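You operate a simulated robot arm through the tools that you are given. There is no shell and no other tool. Be economical: measure what you need, move in short steps, check, and stop when the job is done.

You run a simulated two-armed robot. Do the job below in one go: nothing can be reset, and whatever is moved stays where it is left.

Task
Open the tape drawer, put the green tape roll on the chest top behind the cloth rolls away in the inside of the tape drawer, then shut the drawer. Put the brass letter marked "D" from the chest top behind the cloth rolls on the lining pack there and the brass letter labelled "T" on the yellow sheet. Take the green thin roll from the chest top behind the cloth rolls and put it on top of the green foil roll there. Put the small weight on the chest top behind the cloth rolls away on the big green mat. Fetch the white card pack and set it on the clear end of the wide table. Pull the board drawer open. The order is free. Set down upright: thin roll.

It is judged by the outcome, as a careful person would: the job done as asked, and still so three seconds after it is handed in. It fails if anything else is knocked over, pushed out of place, dropped, spilled or broken. Flat cloth is picked up by pressing the open fingertips on it (5 to 10 N) and closing them slowly along it; thin cloth reads only 2 to 8 mm in the jaws.

Robot
Two 6-joint arms with three-finger grippers on one trunk, on a base that drives. Base frame: it is fixed to the floor where the robot stands at the start and does not move with it; the origin is under the middle of the robot, x ahead of it, y to its left, z up; the surface under the hand at the start is at about z = 0.93. Lengths are in m, angles in degrees, forces in N, time in s.
The left shoulder is at the start at [0.04, 0.147, 1.37], the right one opposite. With the tool pointing down near the work surface each hand reaches from about 0.48 to 0.58 m from the robot's upright axis, wherever it stands, measured 20 degrees to its own side. Places, roughly: big green mat [1.8, 1.1, 0.9]; board drawer [1.1, -0.4, 0.8]; brass letter [0.25, -1, 1]; clear end of the wide table [3.5, -1.8, 0.8]; foil roll (6x6x5 cm) [0.6, -1.2, 1]; green tape roll (6x6x3 cm) [1, -1.2, 0.9]; inside of the tape drawer [0.5, -0.2, 0.8]; lining pack [0.5, -1, 1]; small weight (8x5x5 cm) [0.9, -1.4, 0.9]; tape drawer [0.6, -0.2, 0.8]; thin roll [0.25, -1, 1]; white card pack [6, -3, 1]; yellow sheet (20x15x1 cm) [0.8, -1.2, 0.9]. Payload 2.69 kg a hand.
The TCP of each hand is the grasp point between the finger pads, 0.029 m short of the fingertips. In the tool frame z runs along the fingers and y along their closing line. The gripper opens to 0.12 m. The gripper's body begins 0.078 m behind the TCP.
Orientation is that of the tool frame in the base frame, as a unit quaternion [w, x, y, z]. With the fingers straight down and closing along the base's y, the tool's x points along the base's -x, its y along +y and its z along -z.

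Tools
- The arms move only by the tool step_arm. It takes "left_targets", "right_targets" or both (then of equal length, played together; a hand with none holds still); each is a list of rows, each a list of 6 numbers: the shift along the tool's x, y, z in m, then the turn, a rotation vector about the tool's x, y, z in degrees. In form: [[dx, dy, dz, wx, wy, wz], ...]. A call has 1 to 20 rows; each row is the pose to reach, as a shift and turn from the pose commanded when the call began, along the tool's axes at that moment. "left_jaw" and "right_jaw" are, for a hand that has rows, the opening, from 0 (shut) to 1 (fully open), set as the call begins (left out, the last holds). Each row takes 0.2 s and may step no farther than 0.05 m and 8.6 degrees from the row before; otherwise, or with a gripper value out of range, the whole call is refused. A pose out of reach is approached as far as the arm can. The call stops where the force on the tool passes 40 N (or 10 N more than at its start, if that is more) or the arm is blocked; 0.2 s more then pass. Each finger halts on what it meets, pressing with about 36 N; the grip force reading is that of the motor and also rises with nothing between the fingers. The clock runs only during rows and for 0.2 s after the last one: add rows that repeat a pose to give the fingers time. The reply holds the time, the measured pose of the TCP, the force on the tool along the base axes, the opening and the grip force, in the units named above and with some noise, with the torque about the TCP (base axes, N m) and any sound that the robot's microphone picked up.
- Cameras (640 x 400 px; columns grow to the right, rows downward): "scene" is now at [0.0747, -0.0475, 1.5708]; the picture's right is [-0.67, -0.75, 0.00], its down [-0.61, 0.54, -0.58] and it looks along [0.43, -0.38, -0.82] (base axes); focal length 258 px, centre (320, 200). "left" rides on the left gripper at [0.063, 0, -0.104] in its tool frame; the picture's right is [0.00, 1.00, 0.00], its down [-0.83, 0.00, -0.56] and it looks along [-0.56, 0.00, 0.83] (tool axes); focal length 275 px, centre (320, 200). "right" rides on the right gripper at [0.063, 0, -0.104] in its tool frame; the picture's right is [0.00, 1.00, 0.00], its down [-0.83, 0.00, -0.56] and it looks along [-0.56, 0.00, 0.83] (tool axes); focal length 275 px, centre (320, 200). There is no depth. A picture from a camera that has moved, and an enlarged one, comes with that camera's place and axes in the base frame and with its lens.
- get_image(camera): a new picture of that camera. No time passes.
- move_column(by): slides the trunk up (or, below 0, down) by that many m; the arms and the scene camera ride with it, the base frame stays. It gives what a move gives, with no picture.
- base_move(legs): drives the robot by 1 to 6 legs, each [ahead, turn to the left] in m and degrees, along the robot's own axes; the way and the turn of a leg run together, so that a leg with both is an arc; at most 1.5 m and 180 degrees a leg. The arms and the cameras ride along, it lands a little off, and it stops where it bumps. It gives what a move gives.
- aim_head(pan, tilt): turns the head with the scene camera to pan (to the left, within 86 degrees either way) and tilt (down, from -29 to 69), counted from straight ahead of the robot. It gives what a move gives.
- zoom(camera, box): a new picture of the part [left, top, right, bottom] of that camera's present view, enlarged. No time passes.
- sign_off(): hands the job in; it is judged then, once.

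Work in short steps. Places have to be worked out from the pictures, the camera data and where the tool is seen: move nearer, look again, correct. Check each grasp and each placing, and mend what went wrong. You have 217 turns and 212 pictures in all, those below and enlarged ones among them. Open the grippers and draw the arms clear of the work before you hand the job in, unless the task says otherwise; then end with one line.

The tools are called by a JSON object that holds its "op" and its "data". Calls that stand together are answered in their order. step_arm: Moves the arms, as the interface text tells. Its arguments: {"type":"object","properties":{"left_targets":{"type":"array"},"left_jaw":{"type":"number"},"right_targets":{"type":"array"},"right_jaw":{"type":"number"}},"required":[]} The other tools are called the same way: move_column (by) slides the trunk up or down; base_move (legs) drives the base; aim_head (pan, tilt) turns the head that bears the scene camera; get_image (camera) takes a picture; zoom (camera, box) takes an enlarged picture of a part of a camera's view; sign_off () hands the job in.

At the start:

```text
clock: 0.0
left_ee_pos: [0.5366, 0.081, 1.1366]
left_tcp_rot: [0.0, 0.0, 1.0, 0.0]
left_force: [0.3, -0.4, -0.3]
left_moment: [-0.01, -0.01, 0.01]
left_gripper_width: 0.1199
left_finger_force: 0.1
right_ee_pos: [0.4454, -0.3104, 0.9992]
right_tcp_rot: [0.0, 0.0, 1.0, 0.0]
right_force: [0.7, 0.0, -0.1]
right_moment: [0.03, -0.04, -0.01]
right_gripper_width: 0.1201
right_finger_force: 0.1
trunk travel left (down, up): [-0.497, 0.0]
robot x, y, heading: [-0.0013, -0.0031, -0.1]
head pan, tilt: [-41.7, 54.7]
```

scene: 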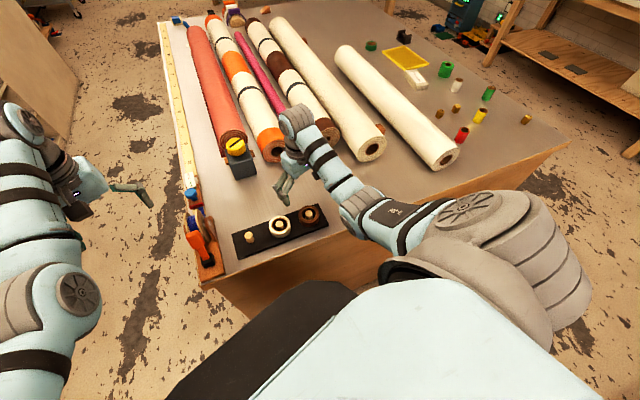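
right: 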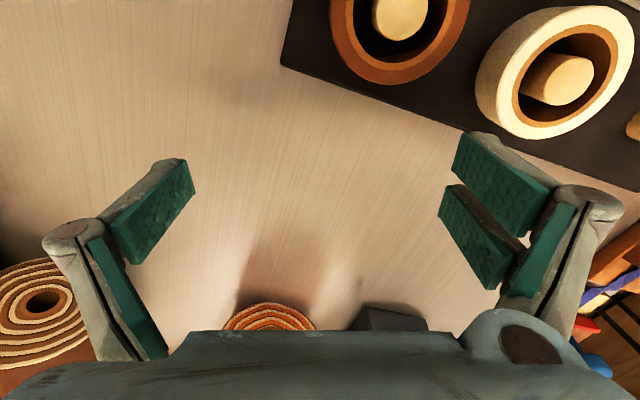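
left: 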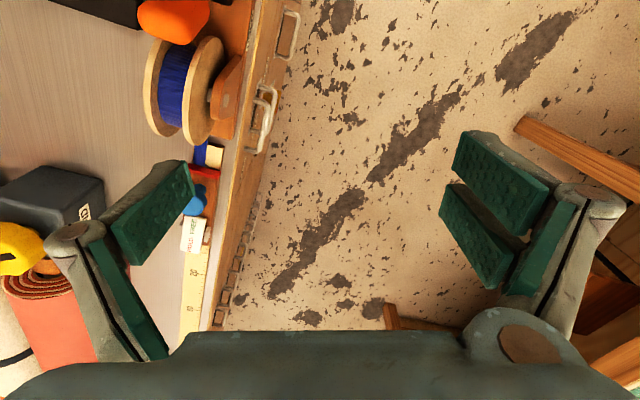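

The chest is ahead and to the right, with the drawer face apparently on its left side. I'll look closer at the far part of the chest top and at the drawers.

{"op": "zoom", "data": {"camera": "scene", "box": [340, 20, 560, 180]}}

{"op": "zoom", "data": {"camera": "left", "box": [100, 0, 400, 340]}}

{"op": "aim_head", "data": {"pan": -30, "tilt": 25}}

{"op": "get_image", "data": {"camera": "scene"}}

```text
2.50 times, centred on (450, 100) of scene
camera zoom: at [0.0747, -0.0475, 1.5708], right [-0.67, -0.75, 0.0], down [-0.61, 0.54, -0.58], along [0.43, -0.38, -0.82], focal length 645 px, centre (-5, 450)
```

zoom: 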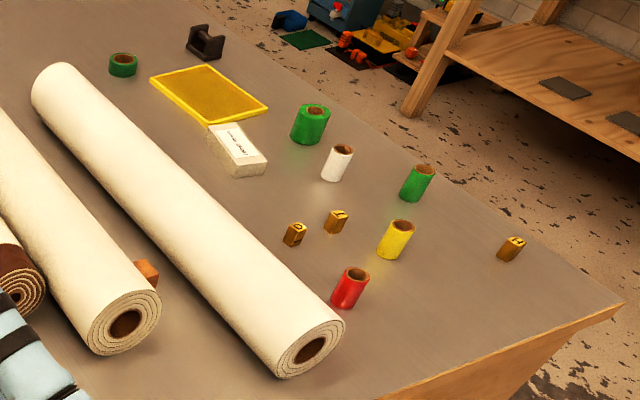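

```text
1.18 times, centred on (250, 170) of left
camera zoom: at [0.4733, 0.0814, 1.2402], right [0.0, 1.0, 0.0], down [0.83, 0.0, 0.56], along [0.56, 0.0, -0.83], focal length 324 px, centre (402, 235)
```

zoom: 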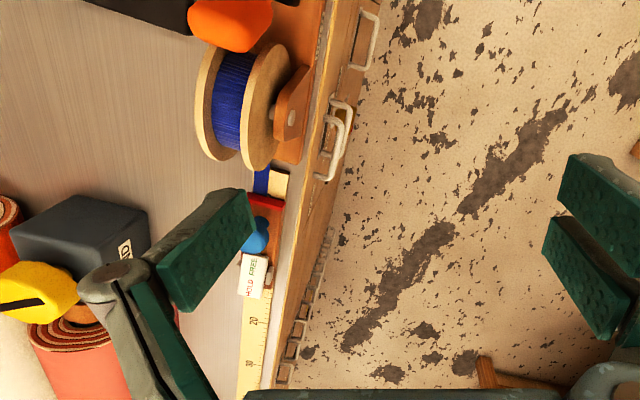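

```text
clock: 0.9
left_ee_pos: [0.5372, 0.0818, 1.136]
left_tcp_rot: [-0.001, 0.0, 1.0, 0.0]
left_force: [-0.3, 0.0, -0.6]
left_moment: [0.03, 0.04, 0.01]
left_gripper_width: 0.1199
left_finger_force: 0.1
right_ee_pos: [0.4443, -0.3119, 0.9995]
right_tcp_rot: [0.0, 0.0, 1.0, 0.0]
right_force: [-0.3, 0.0, 0.0]
right_moment: [0.01, 0.0, -0.01]
right_gripper_width: 0.1202
right_finger_force: 0.2
trunk travel left (down, up): [-0.497, 0.0]
robot x, y, heading: [0.0011, -0.0022, -0.3]
head pan, tilt: [-30.0, 25.0]
```

```text
206 pictures are left
camera scene: at [0.1004, -0.0455, 1.6144], right [-0.5, -0.87, 0.0], down [-0.37, 0.21, -0.91], along [0.78, -0.45, -0.42], focal length 258 px, centre (320, 200)
```

scene: 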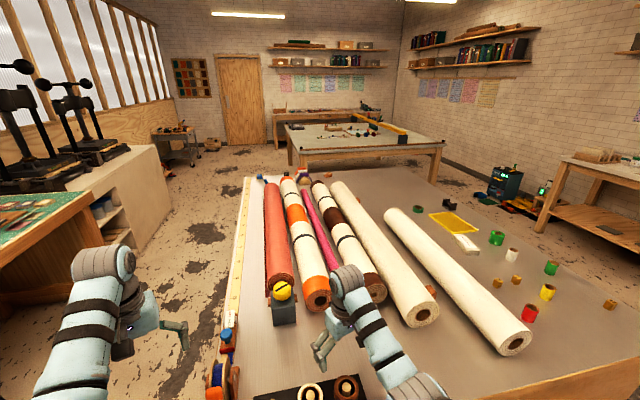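

The chest is turned about -18°: the rolls lie along its long axis, the drawers are on its left face and the small items sit near its right edge. I'll survey both sides before driving.

{"op": "aim_head", "data": {"pan": -80, "tilt": 30}}

{"op": "get_image", "data": {"camera": "scene"}}

{"op": "aim_head", "data": {"pan": 25, "tilt": 30}}

{"op": "get_image", "data": {"camera": "scene"}}

```text
clock: 2.1
left_ee_pos: [0.5343, 0.0814, 1.1358]
left_tcp_rot: [0.0, 0.0, 1.0, 0.0]
left_force: [-0.3, 0.9, 0.6]
left_moment: [-0.04, 0.02, 0.02]
left_gripper_width: 0.12
left_finger_force: 0.0
right_ee_pos: [0.4443, -0.311, 0.9996]
right_tcp_rot: [0.0, 0.0, 1.0, 0.0]
right_force: [-0.5, 0.6, -0.3]
right_moment: [-0.02, 0.01, 0.01]
right_gripper_width: 0.1199
right_finger_force: 0.0
trunk travel left (down, up): [-0.497, 0.0]
robot x, y, heading: [0.0019, -0.0001, 0.4]
head pan, tilt: [-80.0, 30.0]
```

```text
205 pictures are left
camera scene: at [0.0365, -0.0884, 1.6066], right [-0.98, -0.17, 0.0], down [-0.09, 0.49, -0.87], along [0.15, -0.85, -0.5], focal length 258 px, centre (320, 200)
```

scene: 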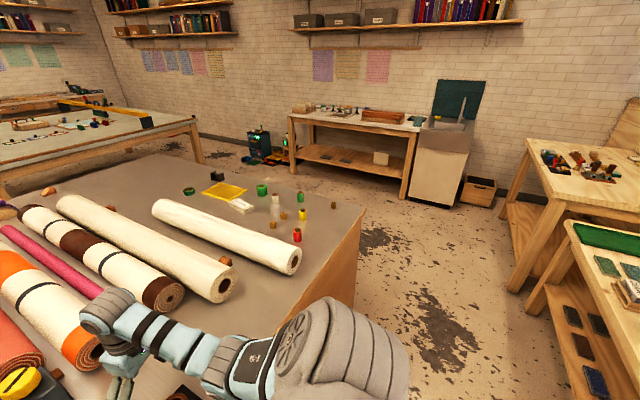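

```text
clock: 4.0
left_ee_pos: [0.536, 0.08, 1.1357]
left_tcp_rot: [0.0, 0.001, 1.0, 0.0]
left_force: [1.1, 0.1, 0.4]
left_moment: [-0.02, -0.03, -0.01]
left_gripper_width: 0.1201
left_finger_force: 0.1
right_ee_pos: [0.4438, -0.312, 1.0004]
right_tcp_rot: [0.0, 0.0, 1.0, 0.0]
right_force: [0.2, 0.4, -1.2]
right_moment: [0.01, 0.0, -0.03]
right_gripper_width: 0.1201
right_finger_force: 0.0
trunk travel left (down, up): [-0.497, 0.0]
robot x, y, heading: [-0.0005, 0.0013, 0.0]
head pan, tilt: [25.0, 30.0]
```

```text
204 pictures are left
camera scene: at [0.1027, 0.0387, 1.6065], right [0.42, -0.91, 0.0], down [-0.45, -0.21, -0.87], along [0.79, 0.37, -0.5], focal length 258 px, centre (320, 200)
```

scene: 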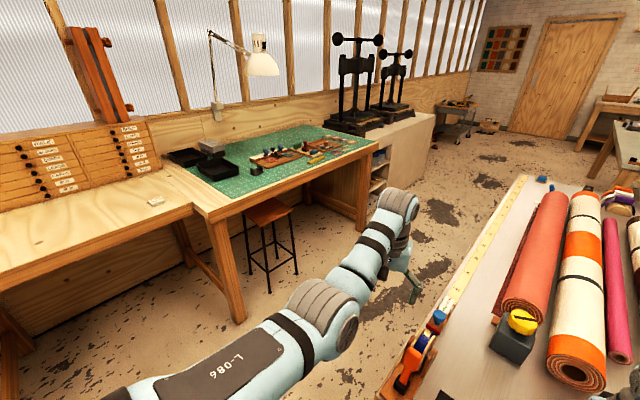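

The right side has a wide free aisle. Before planning stances I'll raise the right hand and test how far the left arm stretches forward over the aisle with the tool pointing down.

{"op": "step_arm", "data": {"right_targets": [[0, 0, -0.05, 0, 0, 0], [0, 0, -0.1, 0, 0, 0], [0, 0, -0.14, 0, 0, 0], [0, 0, -0.14, 0, 0, 0], [0, 0, -0.14, 0, 0, 0], [0, 0, -0.14, 0, 0, 0]], "left_targets": [[-0.05, 0, 0, 0, 0, 0], [-0.1, 0, 0, 0, 0, 0], [-0.15, 0, 0, 0, 0, 0], [-0.2, 0, 0, 0, 0, 0], [-0.25, 0, 0, 0, 0, 0], [-0.3, 0, 0, 0, 0, 0]]}}

```text
clock: 5.3
left_ee_pos: [0.5686, 0.1326, 1.1357]
left_tcp_rot: [0.0, 0.0, 1.0, 0.001]
left_force: [0.1, -0.4, 0.0]
left_moment: [-0.04, 0.01, -0.01]
left_gripper_width: 0.1201
left_finger_force: 0.1
left hand out of reach, approached as far as the arm can: row 1, 2, 3, 4, 5, 6
right_ee_pos: [0.5198, -0.3311, 1.1036]
right_tcp_rot: [0.0, 0.0, 1.0, -0.001]
right_force: [0.0, -0.3, -0.3]
right_moment: [-0.03, 0.0, 0.01]
right_gripper_width: 0.12
right_finger_force: 0.1
right hand out of reach, approached as far as the arm can: row 1, 2, 3, 4, 5, 6
trunk travel left (down, up): [-0.497, 0.0]
robot x, y, heading: [0.0, 0.0005, 0.0]
head pan, tilt: [25.0, 30.0]
```

Tool-down reach is short, so I'll need tool tilt and a close stance. I'll look straight down to see the base's footprint against the chest.

{"op": "aim_head", "data": {"pan": 20, "tilt": 69}}

{"op": "get_image", "data": {"camera": "scene"}}

{"op": "aim_head", "data": {"pan": -30, "tilt": 69}}

{"op": "get_image", "data": {"camera": "scene"}}

```text
clock: 6.4
left_ee_pos: [0.5688, 0.1306, 1.1362]
left_tcp_rot: [0.0, -0.001, 1.0, 0.001]
left_force: [-0.7, -0.2, -0.1]
left_moment: [0.03, -0.01, 0.0]
left_gripper_width: 0.12
left_finger_force: 0.1
right_ee_pos: [0.5204, -0.3335, 1.1029]
right_tcp_rot: [0.0, 0.001, 1.0, 0.0]
right_force: [0.2, 0.2, -0.2]
right_moment: [-0.03, 0.0, 0.01]
right_gripper_width: 0.1203
right_finger_force: 0.0
trunk travel left (down, up): [-0.497, 0.0]
robot x, y, heading: [0.0026, 0.0015, 0.0]
head pan, tilt: [20.0, 68.8]
```

```text
203 pictures are left
camera scene: at [0.0733, 0.0194, 1.5551], right [0.34, -0.94, 0.0], down [-0.88, -0.32, -0.36], along [0.34, 0.12, -0.93], focal length 258 px, centre (320, 200)
```

scene: 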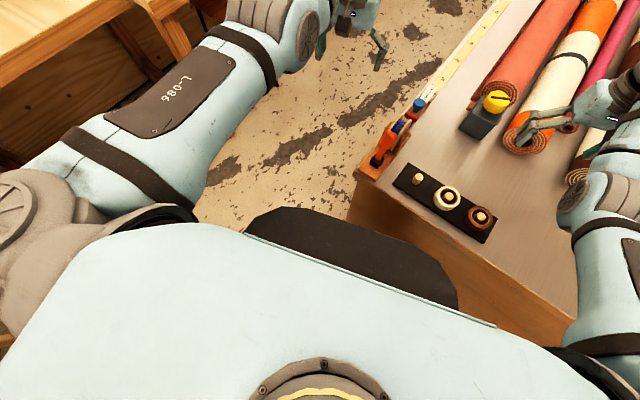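

```text
clock: 7.6
left_ee_pos: [0.569, 0.1312, 1.1357]
left_tcp_rot: [-0.001, 0.001, 1.0, 0.0]
left_force: [0.0, 0.1, 0.1]
left_moment: [-0.03, 0.02, 0.02]
left_gripper_width: 0.1199
left_finger_force: 0.0
right_ee_pos: [0.5195, -0.3332, 1.1026]
right_tcp_rot: [0.0, 0.0, 1.0, 0.0]
right_force: [0.1, -1.1, -0.7]
right_moment: [-0.03, 0.0, 0.01]
right_gripper_width: 0.1201
right_finger_force: 0.1
trunk travel left (down, up): [-0.497, 0.0]
robot x, y, heading: [0.0016, -0.002, 0.0]
head pan, tilt: [-30.0, 68.8]
```

```text
202 pictures are left
camera scene: at [0.0691, -0.0273, 1.5551], right [-0.5, -0.87, 0.0], down [-0.81, 0.47, -0.36], along [0.31, -0.18, -0.93], focal length 258 px, centre (320, 200)
```

scene: 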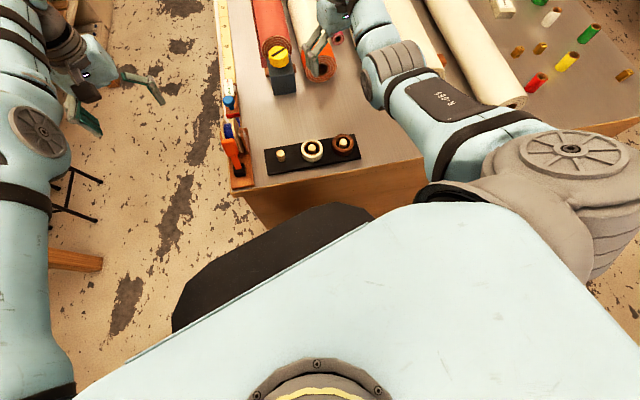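

I'll test the forward-tilted reach with the left hand over the aisle (tilting 48° while reaching ahead).

{"op": "step_arm", "data": {"left_targets": [[0, 0, 0, 0, -8, 0], [0, 0, 0, 0, -16, 0], [-0.02, 0, 0, 0, -24, 0], [-0.06, 0, 0, 0, -32, 0], [-0.1, 0, 0.0, 0, -40, 0], [-0.14, 0, 0, 0, -48, 0], [-0.18, 0, 0, 0, -48, 0], [-0.22, 0, 0, 0, -48, 0]]}}

{"op": "get_image", "data": {"camera": "left"}}

```text
clock: 9.4
left_ee_pos: [0.7265, 0.1352, 1.1385]
left_tcp_rot: [0.408, 0.0, 0.913, 0.0]
left_force: [0.0, -0.3, 0.1]
left_moment: [0.01, -0.03, 0.0]
left_gripper_width: 0.1201
left_finger_force: 0.0
left hand out of reach, approached as far as the arm can: row 7, 8
right_ee_pos: [0.5201, -0.334, 1.1033]
right_tcp_rot: [0.0, 0.0, 1.0, 0.0]
right_force: [-0.1, -0.7, -0.3]
right_moment: [0.01, 0.03, 0.0]
right_gripper_width: 0.1198
right_finger_force: 0.1
trunk travel left (down, up): [-0.497, 0.0]
robot x, y, heading: [0.0038, 0.0006, 0.0]
head pan, tilt: [-30.0, 68.8]
```

```text
201 pictures are left
camera left: at [0.6071, 0.1356, 1.1604], right [0.0, 1.0, 0.0], down [0.14, 0.0, 0.99], along [0.99, 0.0, -0.14], focal length 275 px, centre (320, 200)
```

left: 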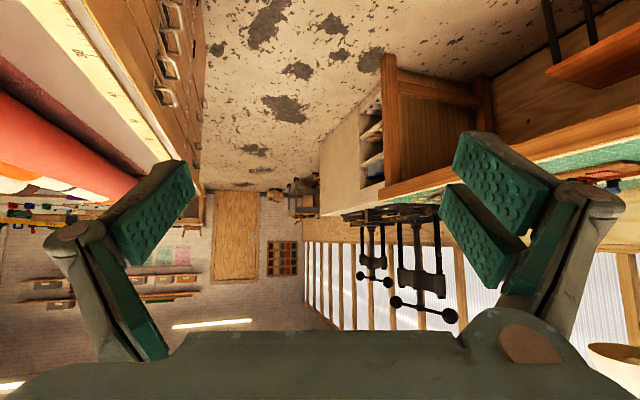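

Tilted reach is about 0.73 m, which is enough. I'll bring the left hand back to tool-down and drive around the near end to the right side of the chest, keeping well clear.

{"op": "step_arm", "data": {"left_targets": [[0, 0, -0.04, 0, 8, 0], [0, 0, -0.08, 0, 16, 0], [0, 0, -0.12, 0, 24, 0], [0, 0, -0.16, 0, 32, 0], [0, 0, -0.18, 0, 40, 0], [0, 0, -0.18, 0, 48, 0]]}}

{"op": "base_move", "data": {"legs": [[-0.45, 0], [0, -92], [1.4, 0], [0.6, 0]]}}

{"op": "aim_head", "data": {"pan": 60, "tilt": 35}}

{"op": "get_image", "data": {"camera": "scene"}}

```text
clock: 10.8
left_ee_pos: [0.5591, 0.1408, 1.2502]
left_tcp_rot: [-0.001, -0.001, 1.0, 0.0]
left_force: [0.3, -0.2, -0.8]
left_moment: [0.0, 0.01, 0.02]
left_gripper_width: 0.1201
left_finger_force: 0.0
left hand out of reach, approached as far as the arm can: row 5, 6
right_ee_pos: [0.5204, -0.3335, 1.1035]
right_tcp_rot: [0.0, 0.0, 1.0, 0.0]
right_force: [0.9, -0.7, -0.5]
right_moment: [0.01, 0.0, 0.01]
right_gripper_width: 0.1201
right_finger_force: 0.0
trunk travel left (down, up): [-0.497, 0.0]
robot x, y, heading: [-0.0019, 0.001, -0.2]
head pan, tilt: [-30.0, 68.8]
```

```text
clock: 13.5
left_ee_pos: [0.164, 0.1196, 1.2579]
left_tcp_rot: [0.001, 0.01, 1.0, 0.001]
left_force: [-1.4, 0.1, 2.4]
left_moment: [-0.01, -0.15, 0.01]
left_gripper_width: 0.12
left_finger_force: 0.0
right_ee_pos: [0.1041, -0.3541, 1.1033]
right_tcp_rot: [0.002, 0.011, 1.0, 0.002]
right_force: [1.8, -0.2, -0.4]
right_moment: [0.05, 0.13, -0.09]
right_gripper_width: 0.12
right_finger_force: 0.0
trunk travel left (down, up): [-0.497, 0.0]
robot x, y, heading: [-0.4097, -0.0091, -2.6]
head pan, tilt: [-30.0, 68.8]
stopped in leg 1: the robot was blocked; the commanded pose is now the measured one
```

```text
clock: 15.1
left_ee_pos: [0.1655, 0.1192, 1.257]
left_tcp_rot: [0.0, 0.01, 1.0, 0.001]
left_force: [0.4, -0.1, 0.0]
left_moment: [0.0, -0.01, 0.03]
left_gripper_width: 0.1199
left_finger_force: 0.0
right_ee_pos: [0.1079, -0.3534, 1.1025]
right_tcp_rot: [-0.001, 0.01, 1.0, 0.002]
right_force: [-0.4, -0.6, 0.0]
right_moment: [0.0, 0.01, 0.01]
right_gripper_width: 0.1201
right_finger_force: 0.1
trunk travel left (down, up): [-0.497, 0.0]
robot x, y, heading: [-0.4044, -0.0088, -2.7]
head pan, tilt: [60.0, 35.0]
```

```text
200 pictures are left
camera scene: at [-0.3291, 0.0626, 1.5985], right [0.84, -0.54, -0.01], down [-0.32, -0.48, -0.82], along [0.44, 0.69, -0.58], focal length 258 px, centre (320, 200)
```

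scene: 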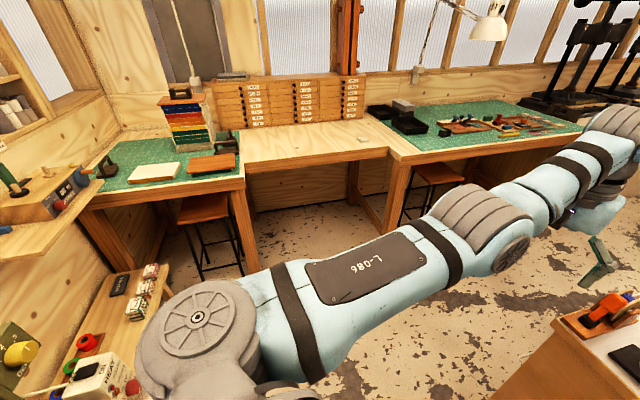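

Something behind blocked me at x≈-0.41. I'll look to the right and back before turning.

{"op": "aim_head", "data": {"pan": -84, "tilt": 45}}

{"op": "get_image", "data": {"camera": "scene"}}

{"op": "aim_head", "data": {"pan": 84, "tilt": 50}}

{"op": "get_image", "data": {"camera": "scene"}}

```text
clock: 17.4
left_ee_pos: [0.1667, 0.1198, 1.257]
left_tcp_rot: [0.0, 0.011, 1.0, 0.001]
left_force: [-0.5, -0.5, 0.1]
left_moment: [0.01, 0.01, -0.02]
left_gripper_width: 0.1199
left_finger_force: 0.1
right_ee_pos: [0.1074, -0.3535, 1.1016]
right_tcp_rot: [0.0, 0.01, 1.0, 0.001]
right_force: [0.6, 0.2, -0.4]
right_moment: [0.04, 0.0, 0.0]
right_gripper_width: 0.1199
right_finger_force: 0.1
trunk travel left (down, up): [-0.497, 0.0]
robot x, y, heading: [-0.4074, -0.0104, -2.8]
head pan, tilt: [-84.0, 45.0]
```

```text
199 pictures are left
camera scene: at [-0.3726, -0.0924, 1.5838], right [-1.0, -0.06, 0.01], down [-0.05, 0.71, -0.71], along [0.03, -0.7, -0.71], focal length 258 px, centre (320, 200)
```

scene: 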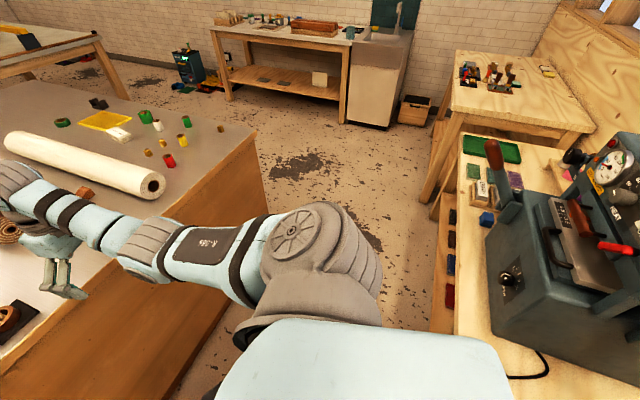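

```text
clock: 20.0
left_ee_pos: [0.1653, 0.1208, 1.2564]
left_tcp_rot: [0.001, 0.011, 1.0, 0.001]
left_force: [0.6, -0.2, 0.3]
left_moment: [0.01, -0.01, -0.02]
left_gripper_width: 0.1198
left_finger_force: 0.1
right_ee_pos: [0.1066, -0.3529, 1.1029]
right_tcp_rot: [0.001, 0.01, 1.0, 0.0]
right_force: [0.3, 0.0, 0.1]
right_moment: [0.03, -0.02, 0.0]
right_gripper_width: 0.1202
right_finger_force: 0.0
trunk travel left (down, up): [-0.497, 0.0]
robot x, y, heading: [-0.4106, -0.01, -2.9]
head pan, tilt: [84.0, 50.0]
```

```text
198 pictures are left
camera scene: at [-0.3658, 0.0647, 1.5771], right [0.99, -0.16, -0.01], down [-0.12, -0.76, -0.64], along [0.09, 0.64, -0.77], focal length 258 px, centre (320, 200)
```

scene: 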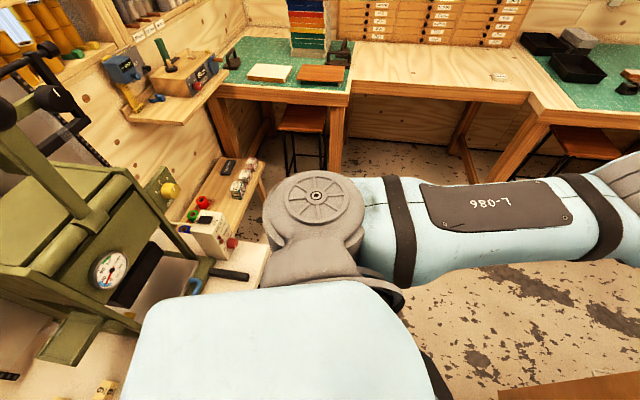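

A press bench sits behind me, roughly parallel to the chest end. I'll tuck the right hand toward the centre, go forward a bit, then turn right along the gap.

{"op": "step_arm", "data": {"right_targets": [[0, 0.04, -0.03, 0, 0, 0], [0, 0.08, -0.06, 0, 0, 0], [0, 0.12, -0.08, 0, 0, 0], [0, 0.15, -0.1, 0, 0, 0]]}}

{"op": "base_move", "data": {"legs": [[0.22, 0], [0, -105]]}}

{"op": "aim_head", "data": {"pan": 0, "tilt": 45}}

{"op": "get_image", "data": {"camera": "scene"}}

```text
clock: 21.0
left_ee_pos: [0.1658, 0.1203, 1.2566]
left_tcp_rot: [0.0, 0.011, 1.0, 0.0]
left_force: [0.4, 0.3, -0.2]
left_moment: [-0.02, 0.0, -0.02]
left_gripper_width: 0.1198
left_finger_force: 0.0
right_ee_pos: [0.1516, -0.199, 1.2061]
right_tcp_rot: [0.001, 0.01, 1.0, 0.0]
right_force: [0.7, 0.5, -0.4]
right_moment: [-0.01, 0.03, 0.01]
right_gripper_width: 0.1198
right_finger_force: 0.0
right hand out of reach, approached as far as the arm can: row 1, 2, 3, 4
trunk travel left (down, up): [-0.497, 0.0]
robot x, y, heading: [-0.4104, -0.0095, -3.2]
head pan, tilt: [84.0, 50.0]
```

```text
clock: 22.0
left_ee_pos: [0.2608, 0.1089, 1.2073]
left_tcp_rot: [-0.014, 0.012, 1.0, 0.002]
left_force: [0.4, 0.2, -0.2]
left_moment: [-0.02, 0.05, 0.04]
left_gripper_width: 0.1197
left_finger_force: 0.0
right_ee_pos: [0.2342, -0.1944, 1.1198]
right_tcp_rot: [-0.032, 0.009, 0.999, -0.005]
right_force: [0.7, 0.7, -0.5]
right_moment: [-0.03, 0.08, 0.0]
right_gripper_width: 0.1195
right_finger_force: 0.0
trunk travel left (down, up): [-0.497, 0.0]
robot x, y, heading: [-0.3474, -0.0137, -1.3]
head pan, tilt: [84.0, 50.0]
stopped in leg 1: the robot was blocked; the commanded pose is now the measured one
```

```text
clock: 23.6
left_ee_pos: [0.2147, 0.1143, 1.2631]
left_tcp_rot: [0.005, 0.01, 1.0, 0.002]
left_force: [0.2, -0.7, -0.2]
left_moment: [0.0, 0.04, 0.04]
left_gripper_width: 0.1198
left_finger_force: 0.1
right_ee_pos: [0.2039, -0.2001, 1.1795]
right_tcp_rot: [-0.007, 0.011, 1.0, -0.001]
right_force: [-0.2, -0.8, -0.4]
right_moment: [0.0, 0.03, -0.01]
right_gripper_width: 0.12
right_finger_force: 0.2
trunk travel left (down, up): [-0.497, 0.0]
robot x, y, heading: [-0.3468, -0.0118, -1.3]
head pan, tilt: [0.0, 45.0]
```

```text
197 pictures are left
camera scene: at [-0.2392, -0.0131, 1.5835], right [-0.02, -1.0, 0.0], down [-0.71, 0.02, -0.7], along [0.7, -0.02, -0.71], focal length 258 px, centre (320, 200)
```

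scene: 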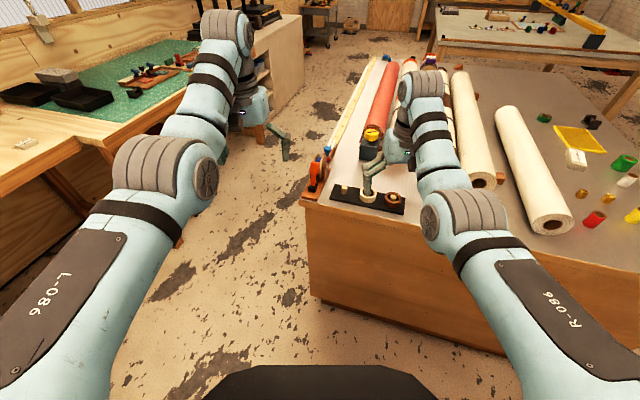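

The forward move got blocked too, so something may be snagged near the rear. I'll look on both sides close down.

{"op": "aim_head", "data": {"pan": -86, "tilt": 60}}

{"op": "get_image", "data": {"camera": "scene"}}

{"op": "aim_head", "data": {"pan": 86, "tilt": 35}}

{"op": "get_image", "data": {"camera": "scene"}}

```text
clock: 25.2
left_ee_pos: [0.2116, 0.1149, 1.2659]
left_tcp_rot: [0.008, 0.012, 1.0, 0.001]
left_force: [-0.7, -0.3, -0.2]
left_moment: [0.0, 0.0, 0.04]
left_gripper_width: 0.1199
left_finger_force: 0.1
right_ee_pos: [0.1986, -0.2002, 1.1811]
right_tcp_rot: [-0.006, 0.012, 1.0, -0.002]
right_force: [0.2, -0.2, -0.1]
right_moment: [-0.01, 0.02, 0.03]
right_gripper_width: 0.1202
right_finger_force: 0.0
trunk travel left (down, up): [-0.497, 0.0]
robot x, y, heading: [-0.3518, -0.0097, -1.3]
head pan, tilt: [-85.9, 60.0]
```

```text
196 pictures are left
camera scene: at [-0.3239, -0.0776, 1.5645], right [-1.0, -0.05, 0.0], down [-0.04, 0.87, -0.5], along [0.02, -0.5, -0.87], focal length 258 px, centre (320, 200)
```

scene: 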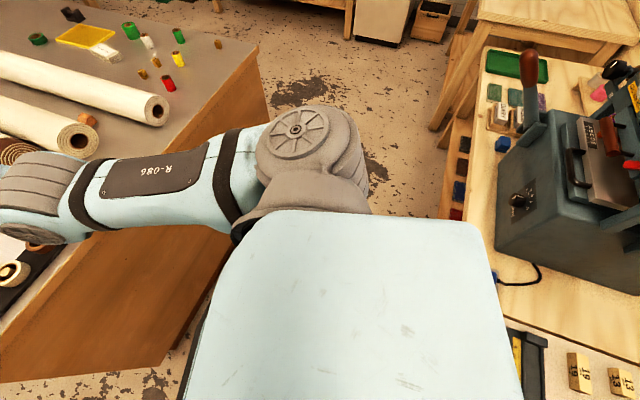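

```text
clock: 27.8
left_ee_pos: [0.2111, 0.1141, 1.2645]
left_tcp_rot: [0.008, 0.011, 1.0, 0.002]
left_force: [-0.7, -1.3, 0.2]
left_moment: [-0.01, 0.02, 0.01]
left_gripper_width: 0.1201
left_finger_force: 0.1
right_ee_pos: [0.1994, -0.2008, 1.1817]
right_tcp_rot: [-0.005, 0.013, 1.0, -0.001]
right_force: [-0.6, 0.4, -0.3]
right_moment: [0.02, -0.01, -0.03]
right_gripper_width: 0.1201
right_finger_force: 0.0
trunk travel left (down, up): [-0.497, 0.0]
robot x, y, heading: [-0.345, -0.0084, -1.6]
head pan, tilt: [85.9, 35.0]
```

```text
195 pictures are left
camera scene: at [-0.3184, 0.0767, 1.5988], right [1.0, -0.1, 0.0], down [-0.06, -0.57, -0.82], along [0.08, 0.82, -0.57], focal length 258 px, centre (320, 200)
```

scene: 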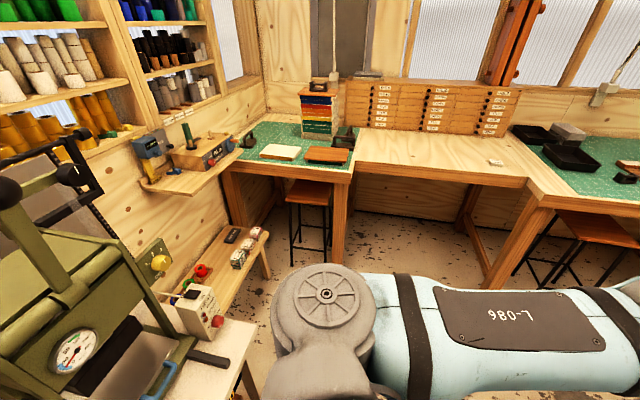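

Nothing seems snagged; I'll retry a short forward move.

{"op": "base_move", "data": {"legs": [[0.15, 0]]}}

```text
clock: 29.2
left_ee_pos: [0.349, 0.1116, 1.2705]
left_tcp_rot: [0.013, 0.011, 1.0, 0.002]
left_force: [-1.1, -0.4, -0.4]
left_moment: [0.01, -0.16, 0.03]
left_gripper_width: 0.1202
left_finger_force: 0.1
right_ee_pos: [0.3377, -0.2032, 1.1862]
right_tcp_rot: [0.0, 0.012, 1.0, -0.002]
right_force: [-1.0, 0.1, 0.7]
right_moment: [0.02, -0.05, 0.02]
right_gripper_width: 0.1205
right_finger_force: 0.2
trunk travel left (down, up): [-0.497, 0.0]
robot x, y, heading: [-0.1992, -0.0126, -1.3]
head pan, tilt: [85.9, 35.0]
```

Free now. I'll turn right in place to face along the gap.

{"op": "base_move", "data": {"legs": [[0, -50]]}}

{"op": "base_move", "data": {"legs": [[0, -57]]}}

{"op": "aim_head", "data": {"pan": 0, "tilt": 45}}

{"op": "get_image", "data": {"camera": "scene"}}

```text
clock: 31.9
left_ee_pos: [0.2564, -0.3627, 1.2636]
left_tcp_rot: [0.009, 0.434, 0.901, -0.003]
left_force: [0.2, 0.1, -1.1]
left_moment: [0.02, 0.0, -0.02]
left_gripper_width: 0.12
left_finger_force: 0.0
right_ee_pos: [0.0072, -0.5562, 1.1815]
right_tcp_rot: [-0.002, 0.435, 0.9, -0.001]
right_force: [0.0, -0.8, -0.3]
right_moment: [-0.03, 0.03, 0.0]
right_gripper_width: 0.1199
right_finger_force: 0.0
trunk travel left (down, up): [-0.497, 0.0]
robot x, y, heading: [-0.1997, -0.0152, -51.8]
head pan, tilt: [85.9, 35.0]
```

```text
clock: 34.8
left_ee_pos: [-0.2451, -0.587, 1.2638]
left_tcp_rot: [0.007, 0.812, 0.584, -0.009]
left_force: [0.5, 0.3, 0.1]
left_moment: [0.01, 0.0, 0.05]
left_gripper_width: 0.1201
left_finger_force: 0.1
right_ee_pos: [-0.541, -0.4829, 1.18]
right_tcp_rot: [-0.001, 0.811, 0.584, -0.002]
right_force: [-0.1, 0.0, 0.5]
right_moment: [0.04, 0.02, 0.01]
right_gripper_width: 0.1198
right_finger_force: 0.0
trunk travel left (down, up): [-0.497, 0.0]
robot x, y, heading: [-0.2005, -0.0138, -108.4]
head pan, tilt: [85.9, 35.0]
```

```text
clock: 36.4
left_ee_pos: [-0.2454, -0.5872, 1.2637]
left_tcp_rot: [0.008, 0.812, 0.584, -0.01]
left_force: [-0.3, 0.9, -0.4]
left_moment: [-0.03, -0.01, -0.02]
left_gripper_width: 0.1201
left_finger_force: 0.1
right_ee_pos: [-0.5412, -0.4823, 1.1806]
right_tcp_rot: [-0.002, 0.811, 0.584, -0.001]
right_force: [0.5, 0.3, 0.1]
right_moment: [-0.01, 0.02, 0.0]
right_gripper_width: 0.1199
right_finger_force: 0.0
trunk travel left (down, up): [-0.497, 0.0]
robot x, y, heading: [-0.1955, -0.0169, -108.6]
head pan, tilt: [0.0, 45.0]
```

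```text
194 pictures are left
camera scene: at [-0.2311, -0.1106, 1.5839], right [-0.95, 0.32, 0.0], down [0.23, 0.67, -0.71], along [-0.23, -0.67, -0.71], focal length 258 px, centre (320, 200)
```

scene: 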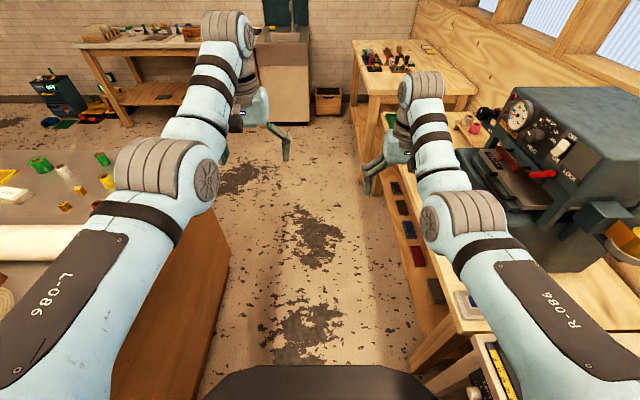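

The aisle ahead is clear. I'll steer slightly left to mid-gap, drive past the chest corner, then turn left along its right side.

{"op": "base_move", "data": {"legs": [[0, 5], [1.0, 0], [0.9, 0], [0, 80]]}}

{"op": "aim_head", "data": {"pan": 30, "tilt": 40}}

{"op": "get_image", "data": {"camera": "scene"}}

```text
clock: 49.8
left_ee_pos: [-0.0738, -1.9581, 1.2633]
left_tcp_rot: [0.012, 0.204, 0.979, -0.002]
left_force: [0.3, 0.5, -0.2]
left_moment: [0.04, 0.0, -0.02]
left_gripper_width: 0.12
left_finger_force: 0.0
right_ee_pos: [-0.2026, -2.2442, 1.1794]
right_tcp_rot: [0.0, 0.204, 0.979, -0.001]
right_force: [-0.8, 0.0, -0.7]
right_moment: [-0.03, 0.0, 0.03]
right_gripper_width: 0.1198
right_finger_force: 0.1
trunk travel left (down, up): [-0.497, 0.0]
robot x, y, heading: [-0.6423, -1.866, -23.6]
head pan, tilt: [0.0, 45.0]
```

```text
clock: 50.8
left_ee_pos: [-0.0728, -1.9586, 1.2632]
left_tcp_rot: [0.012, 0.204, 0.979, -0.003]
left_force: [-0.2, -0.7, -0.1]
left_moment: [0.04, 0.04, 0.01]
left_gripper_width: 0.1202
left_finger_force: 0.0
right_ee_pos: [-0.2016, -2.2432, 1.18]
right_tcp_rot: [0.002, 0.204, 0.979, -0.002]
right_force: [0.9, -1.0, -1.3]
right_moment: [0.01, 0.0, 0.0]
right_gripper_width: 0.1201
right_finger_force: 0.0
trunk travel left (down, up): [-0.497, 0.0]
robot x, y, heading: [-0.6371, -1.8647, -23.4]
head pan, tilt: [30.0, 40.0]
```

```text
193 pictures are left
camera scene: at [-0.5351, -1.8598, 1.5912], right [0.11, -0.99, 0.0], down [-0.64, -0.07, -0.77], along [0.76, 0.09, -0.64], focal length 258 px, centre (320, 200)
```

scene: 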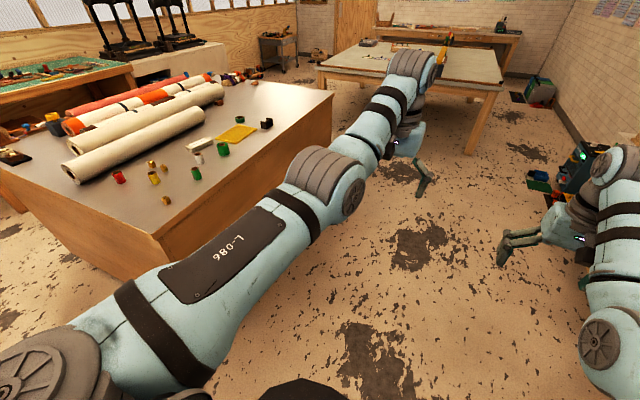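

The chest corner is near (0,-1.22), edge direction ≈ -17.5°. I'll drive to about 0.7 m out from its right edge and face it.

{"op": "base_move", "data": {"legs": [[0, 11.7], [0.86, 0], [0, 84]]}}

{"op": "aim_head", "data": {"pan": 0, "tilt": 45}}

{"op": "get_image", "data": {"camera": "scene"}}

```text
clock: 59.7
left_ee_pos: [0.2428, -1.4683, 1.263]
left_tcp_rot: [0.012, -0.588, 0.809, 0.007]
left_force: [-0.3, -0.2, 0.6]
left_moment: [-0.02, -0.02, 0.0]
left_gripper_width: 0.12
left_finger_force: 0.0
right_ee_pos: [0.5397, -1.5697, 1.1788]
right_tcp_rot: [0.003, -0.589, 0.808, 0.002]
right_force: [-0.1, -0.2, -0.1]
right_moment: [-0.02, 0.0, 0.0]
right_gripper_width: 0.1198
right_finger_force: 0.0
trunk travel left (down, up): [-0.497, 0.0]
robot x, y, heading: [0.201, -2.0418, 72.1]
head pan, tilt: [30.0, 40.0]
```

```text
clock: 60.6
left_ee_pos: [0.2418, -1.4684, 1.2636]
left_tcp_rot: [0.012, -0.588, 0.808, 0.008]
left_force: [-0.3, -0.4, 0.4]
left_moment: [0.01, 0.0, 0.0]
left_gripper_width: 0.1201
left_finger_force: 0.0
right_ee_pos: [0.5391, -1.5687, 1.1796]
right_tcp_rot: [0.003, -0.589, 0.808, 0.0]
right_force: [0.4, -0.6, 0.9]
right_moment: [-0.02, -0.01, 0.0]
right_gripper_width: 0.1201
right_finger_force: 0.1
trunk travel left (down, up): [-0.497, 0.0]
robot x, y, heading: [0.205, -2.0387, 72.2]
head pan, tilt: [0.0, 45.0]
```

```text
192 pictures are left
camera scene: at [0.2336, -1.9434, 1.5839], right [0.95, -0.31, 0.0], down [-0.22, -0.67, -0.71], along [0.22, 0.67, -0.71], focal length 258 px, centre (320, 200)
```

scene: 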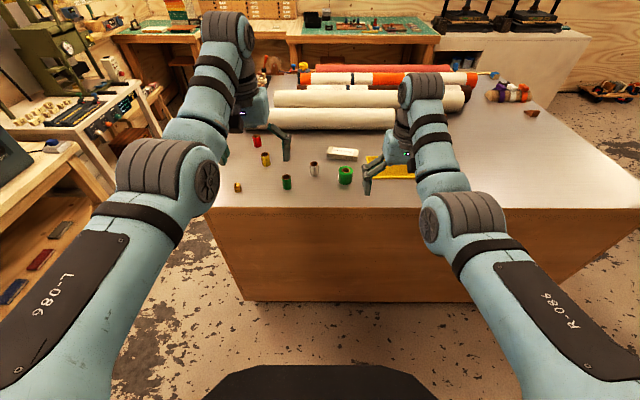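

Well aligned. I'll advance 0.31 m toward the edge and look again with the arms over the surface.

{"op": "base_move", "data": {"legs": [[0.31, 0]]}}

{"op": "get_image", "data": {"camera": "scene"}}

{"op": "get_image", "data": {"camera": "left"}}

{"op": "get_image", "data": {"camera": "right"}}

```text
clock: 62.7
left_ee_pos: [0.3382, -1.1754, 1.2648]
left_tcp_rot: [0.012, -0.587, 0.809, 0.009]
left_force: [1.0, 0.1, -0.8]
left_moment: [0.03, -0.02, 0.01]
left_gripper_width: 0.1201
left_finger_force: 0.0
right_ee_pos: [0.6357, -1.2768, 1.182]
right_tcp_rot: [0.004, -0.588, 0.809, 0.002]
right_force: [0.2, 0.8, 0.7]
right_moment: [0.03, -0.05, 0.05]
right_gripper_width: 0.12
right_finger_force: 0.2
trunk travel left (down, up): [-0.497, 0.0]
robot x, y, heading: [0.2986, -1.7456, 71.8]
head pan, tilt: [0.0, 45.0]
```

```text
191 pictures are left
camera scene: at [0.329, -1.652, 1.5842], right [0.95, -0.31, 0.0], down [-0.22, -0.67, -0.71], along [0.22, 0.67, -0.71], focal length 258 px, centre (320, 200)
```

scene: 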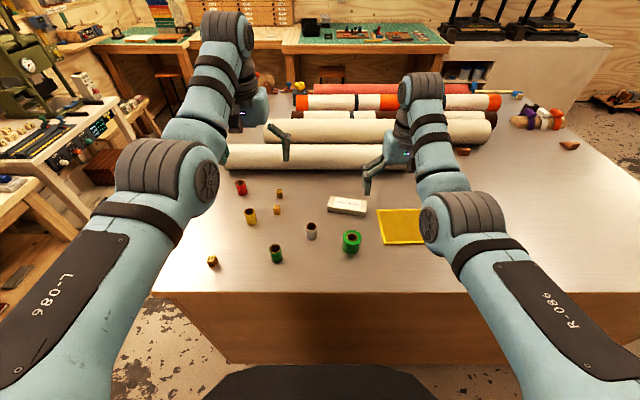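

```text
190 pictures are left
camera left: at [0.3183, -1.2385, 1.3674], right [-0.95, 0.31, 0.0], down [0.26, 0.77, 0.58], along [0.18, 0.55, -0.81], focal length 275 px, centre (320, 200)
```

left: 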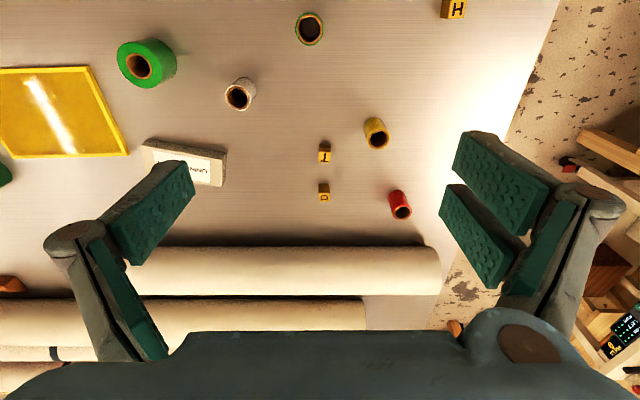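

```text
189 pictures are left
camera right: at [0.6161, -1.3362, 1.2847], right [-0.95, 0.3, 0.0], down [0.25, 0.79, 0.56], along [0.17, 0.54, -0.83], focal length 275 px, centre (320, 200)
```

right: 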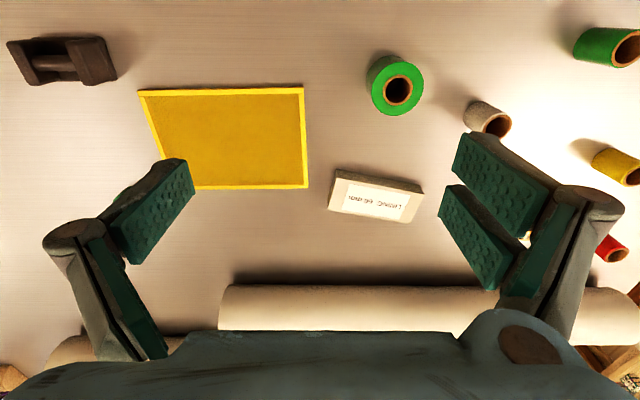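

T and D (left camera) are at about (0.374,-1.047) and (0.398,-0.971). I'll creep closer to the edge, which needs the least arm stretch.

{"op": "base_move", "data": {"legs": [[0.04, 0]]}}

{"op": "move_column", "data": {"by": -0.12}}

{"op": "aim_head", "data": {"pan": 0, "tilt": 68}}

{"op": "get_image", "data": {"camera": "scene"}}

{"op": "get_image", "data": {"camera": "left"}}

```text
clock: 63.6
left_ee_pos: [0.3529, -1.1371, 1.2682]
left_tcp_rot: [0.018, -0.587, 0.809, 0.011]
left_force: [-1.0, -1.2, 0.2]
left_moment: [0.07, -0.03, 0.04]
left_gripper_width: 0.1199
left_finger_force: 0.0
right_ee_pos: [0.6486, -1.238, 1.182]
right_tcp_rot: [0.007, -0.588, 0.809, 0.005]
right_force: [0.0, -0.6, -0.4]
right_moment: [0.05, -0.02, -0.02]
right_gripper_width: 0.12
right_finger_force: 0.0
trunk travel left (down, up): [-0.497, 0.0]
robot x, y, heading: [0.3103, -1.7076, 71.8]
head pan, tilt: [0.0, 45.0]
```

```text
clock: 65.1
left_ee_pos: [0.353, -1.1333, 1.1458]
left_tcp_rot: [0.018, -0.586, 0.81, 0.013]
left_force: [1.3, 0.5, -0.4]
left_moment: [0.02, -0.02, -0.01]
left_gripper_width: 0.1201
left_finger_force: 0.0
right_ee_pos: [0.65, -1.2365, 1.0607]
right_tcp_rot: [0.009, -0.587, 0.809, 0.005]
right_force: [0.9, -0.7, 0.4]
right_moment: [0.01, 0.01, -0.03]
right_gripper_width: 0.12
right_finger_force: 0.1
trunk travel left (down, up): [-0.377, 0.12]
robot x, y, heading: [0.31, -1.7073, 72.0]
head pan, tilt: [0.0, 45.0]
```

```text
clock: 66.0
left_ee_pos: [0.3546, -1.1335, 1.1459]
left_tcp_rot: [0.017, -0.587, 0.809, 0.012]
left_force: [1.4, 0.3, -0.7]
left_moment: [0.0, -0.05, 0.0]
left_gripper_width: 0.12
left_finger_force: 0.2
right_ee_pos: [0.6498, -1.2351, 1.0593]
right_tcp_rot: [0.007, -0.588, 0.809, 0.004]
right_force: [1.9, -0.4, -0.5]
right_moment: [-0.02, 0.02, -0.01]
right_gripper_width: 0.12
right_finger_force: 0.1
trunk travel left (down, up): [-0.377, 0.12]
robot x, y, heading: [0.3131, -1.7064, 72.0]
head pan, tilt: [0.0, 68.0]
```

```text
188 pictures are left
camera scene: at [0.3355, -1.6324, 1.436], right [0.95, -0.31, 0.0], down [-0.29, -0.88, -0.38], along [0.12, 0.36, -0.93], focal length 258 px, centre (320, 200)
```

scene: 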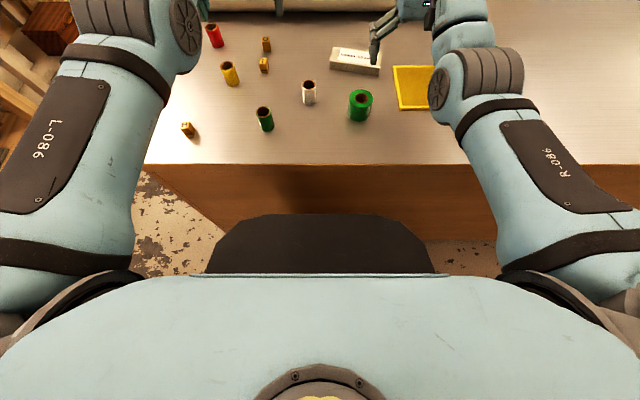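

```text
187 pictures are left
camera left: at [0.3327, -1.1965, 1.2466], right [-0.95, 0.31, 0.0], down [0.25, 0.77, 0.59], along [0.19, 0.56, -0.81], focal length 275 px, centre (320, 200)
```

left: 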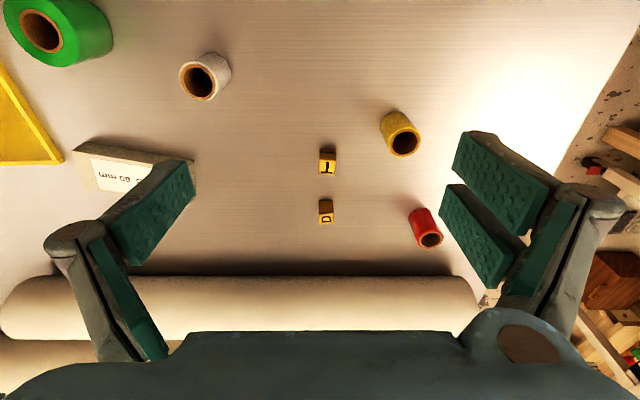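

Still some clearance in front; I'll creep another 0.04 m.

{"op": "base_move", "data": {"legs": [[0.04, 0]]}}

```text
clock: 66.9
left_ee_pos: [0.3655, -1.1017, 1.1501]
left_tcp_rot: [0.023, -0.586, 0.81, 0.015]
left_force: [-1.4, -1.1, 0.2]
left_moment: [0.13, -0.03, 0.0]
left_gripper_width: 0.1199
left_finger_force: 0.1
right_ee_pos: [0.6609, -1.2013, 1.0664]
right_tcp_rot: [0.014, -0.588, 0.809, 0.009]
right_force: [-0.2, -0.7, -0.7]
right_moment: [0.11, -0.01, 0.01]
right_gripper_width: 0.1202
right_finger_force: 0.1
trunk travel left (down, up): [-0.377, 0.12]
robot x, y, heading: [0.3237, -1.6681, 72.2]
head pan, tilt: [0.0, 68.0]
```

Not blocked, now 0.33 m from the edge; T is about 0.61 m ahead. I'll bring the left hand to hover above T with a 24° forward tilt and half-open jaws.

{"op": "step_arm", "data": {"left_targets": [[-0.012, 0.003, 0.03, 0, -6, 0], [-0.026, 0.006, 0.06, 0, -12, 0], [-0.04, 0.009, 0.09, 0, -18, 0], [-0.054, 0.009, 0.115, 0, -24, 0]], "left_jaw": 0.5}}

{"op": "get_image", "data": {"camera": "left"}}

```text
clock: 67.9
left_ee_pos: [0.3765, -1.0332, 1.033]
left_tcp_rot: [0.189, -0.571, 0.787, 0.135]
left_force: [-0.3, 1.4, -0.6]
left_moment: [-0.02, -0.02, -0.01]
left_gripper_width: 0.06
left_finger_force: 0.0
left hand out of reach, approached as far as the arm can: row 1
right_ee_pos: [0.6629, -1.1947, 1.0612]
right_tcp_rot: [0.012, -0.588, 0.809, 0.008]
right_force: [1.0, 0.5, -0.8]
right_moment: [-0.03, 0.01, -0.03]
right_gripper_width: 0.12
right_finger_force: 0.1
trunk travel left (down, up): [-0.377, 0.12]
robot x, y, heading: [0.3243, -1.6731, 72.0]
head pan, tilt: [0.0, 68.0]
```

```text
186 pictures are left
camera left: at [0.3445, -1.1317, 1.0973], right [-0.95, 0.31, 0.0], down [0.15, 0.47, 0.87], along [0.27, 0.83, -0.49], focal length 275 px, centre (320, 200)
```

left: 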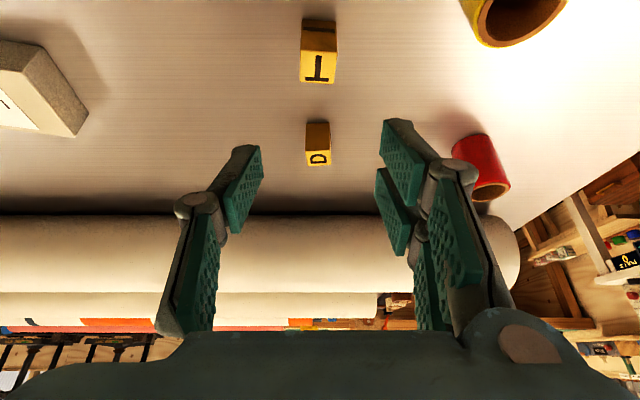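

Measured: T is a 2×1.8×3.2 cm block, its top at z≈0.962, centred under the jaws but about 1.7 cm nearer than the fingertips want. I'll descend on it and close.

{"op": "step_arm", "data": {"left_targets": [[0.0225, 0, 0.0265, 0, 0, 0], [0.0455, 0, 0.0533, 0, 0, 0], [0.0455, 0, 0.0533, 0, 0, 0]]}}

{"op": "get_image", "data": {"camera": "left"}}

```text
clock: 68.7
left_ee_pos: [0.3722, -1.0506, 0.9652]
left_tcp_rot: [0.189, -0.572, 0.787, 0.136]
left_force: [-0.1, 0.3, 0.4]
left_moment: [-0.01, -0.01, 0.0]
left_gripper_width: 0.0599
left_finger_force: 0.1
right_ee_pos: [0.6616, -1.1949, 1.0612]
right_tcp_rot: [0.013, -0.588, 0.809, 0.007]
right_force: [-0.2, 0.9, -0.1]
right_moment: [0.03, -0.01, -0.01]
right_gripper_width: 0.1202
right_finger_force: 0.0
trunk travel left (down, up): [-0.377, 0.12]
robot x, y, heading: [0.3271, -1.668, 71.9]
head pan, tilt: [0.0, 68.0]
```

```text
185 pictures are left
camera left: at [0.3398, -1.1483, 1.0303], right [-0.95, 0.31, 0.0], down [0.15, 0.47, 0.87], along [0.27, 0.83, -0.49], focal length 275 px, centre (320, 200)
```

left: 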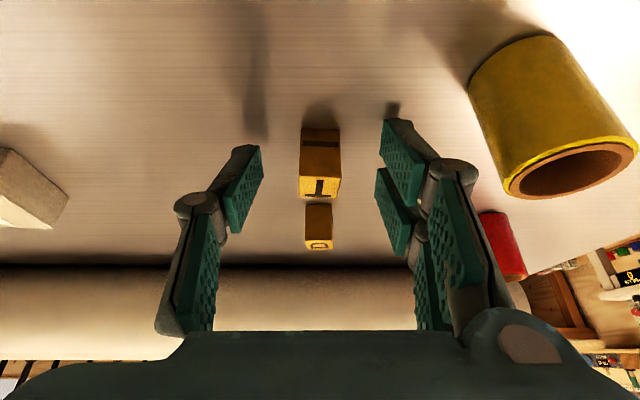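

T sits between the fingertips. Closing gently and lifting a little.

{"op": "step_arm", "data": {"left_targets": [[0, 0, 0, 0, 0, 0], [0, 0, 0, 0, 0, 0], [0, 0, 0, 0, 0, 0]], "left_jaw": 0}}

{"op": "step_arm", "data": {"left_targets": [[-0.02, 0, -0.04, 0, 0, 0], [-0.04, 0, -0.08, 0, 0, 0], [-0.06, 0, -0.12, 0, 0, 0]]}}

{"op": "get_image", "data": {"camera": "left"}}

{"op": "get_image", "data": {"camera": "right"}}

```text
clock: 69.5
left_ee_pos: [0.373, -1.0519, 0.9646]
left_tcp_rot: [0.19, -0.571, 0.787, 0.135]
left_force: [-0.1, 0.2, 0.9]
left_moment: [0.01, 0.08, 0.01]
left_gripper_width: 0.0194
left_finger_force: 36.1
right_ee_pos: [0.6616, -1.1951, 1.0633]
right_tcp_rot: [0.012, -0.588, 0.809, 0.008]
right_force: [-0.8, -0.3, 0.1]
right_moment: [-0.01, 0.0, 0.02]
right_gripper_width: 0.1198
right_finger_force: 0.1
trunk travel left (down, up): [-0.377, 0.12]
robot x, y, heading: [0.3237, -1.6677, 72.1]
head pan, tilt: [0.0, 68.0]
```

```text
clock: 70.3
left_ee_pos: [0.371, -1.0514, 1.0994]
left_tcp_rot: [0.188, -0.572, 0.787, 0.135]
left_force: [-0.5, 1.1, -1.4]
left_moment: [-0.03, 0.0, -0.01]
left_gripper_width: 0.0193
left_finger_force: 35.8
right_ee_pos: [0.6624, -1.1959, 1.061]
right_tcp_rot: [0.012, -0.588, 0.809, 0.008]
right_force: [0.3, 0.2, 0.3]
right_moment: [0.0, -0.01, -0.01]
right_gripper_width: 0.12
right_finger_force: 0.0
trunk travel left (down, up): [-0.377, 0.12]
robot x, y, heading: [0.3214, -1.668, 72.0]
head pan, tilt: [0.0, 68.0]
```

```text
184 pictures are left
camera left: at [0.3387, -1.1491, 1.1642], right [-0.95, 0.31, 0.0], down [0.15, 0.47, 0.87], along [0.27, 0.83, -0.49], focal length 275 px, centre (320, 200)
```

left: 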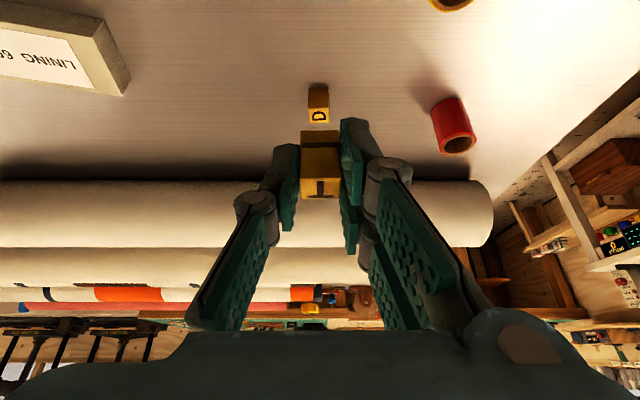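

```text
183 pictures are left
camera right: at [0.6416, -1.2567, 1.1641], right [-0.95, 0.3, 0.0], down [0.25, 0.78, 0.58], along [0.18, 0.55, -0.81], focal length 275 px, centre (320, 200)
```

right: 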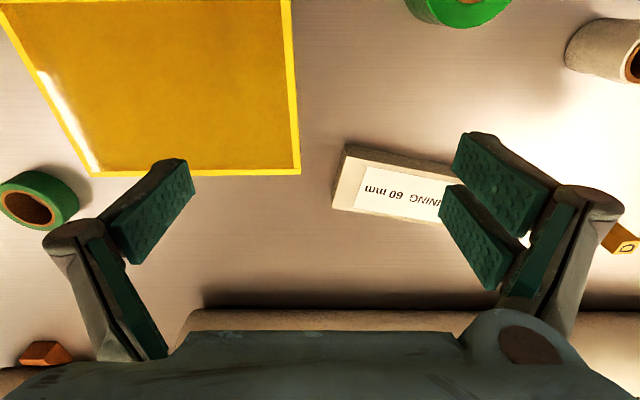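

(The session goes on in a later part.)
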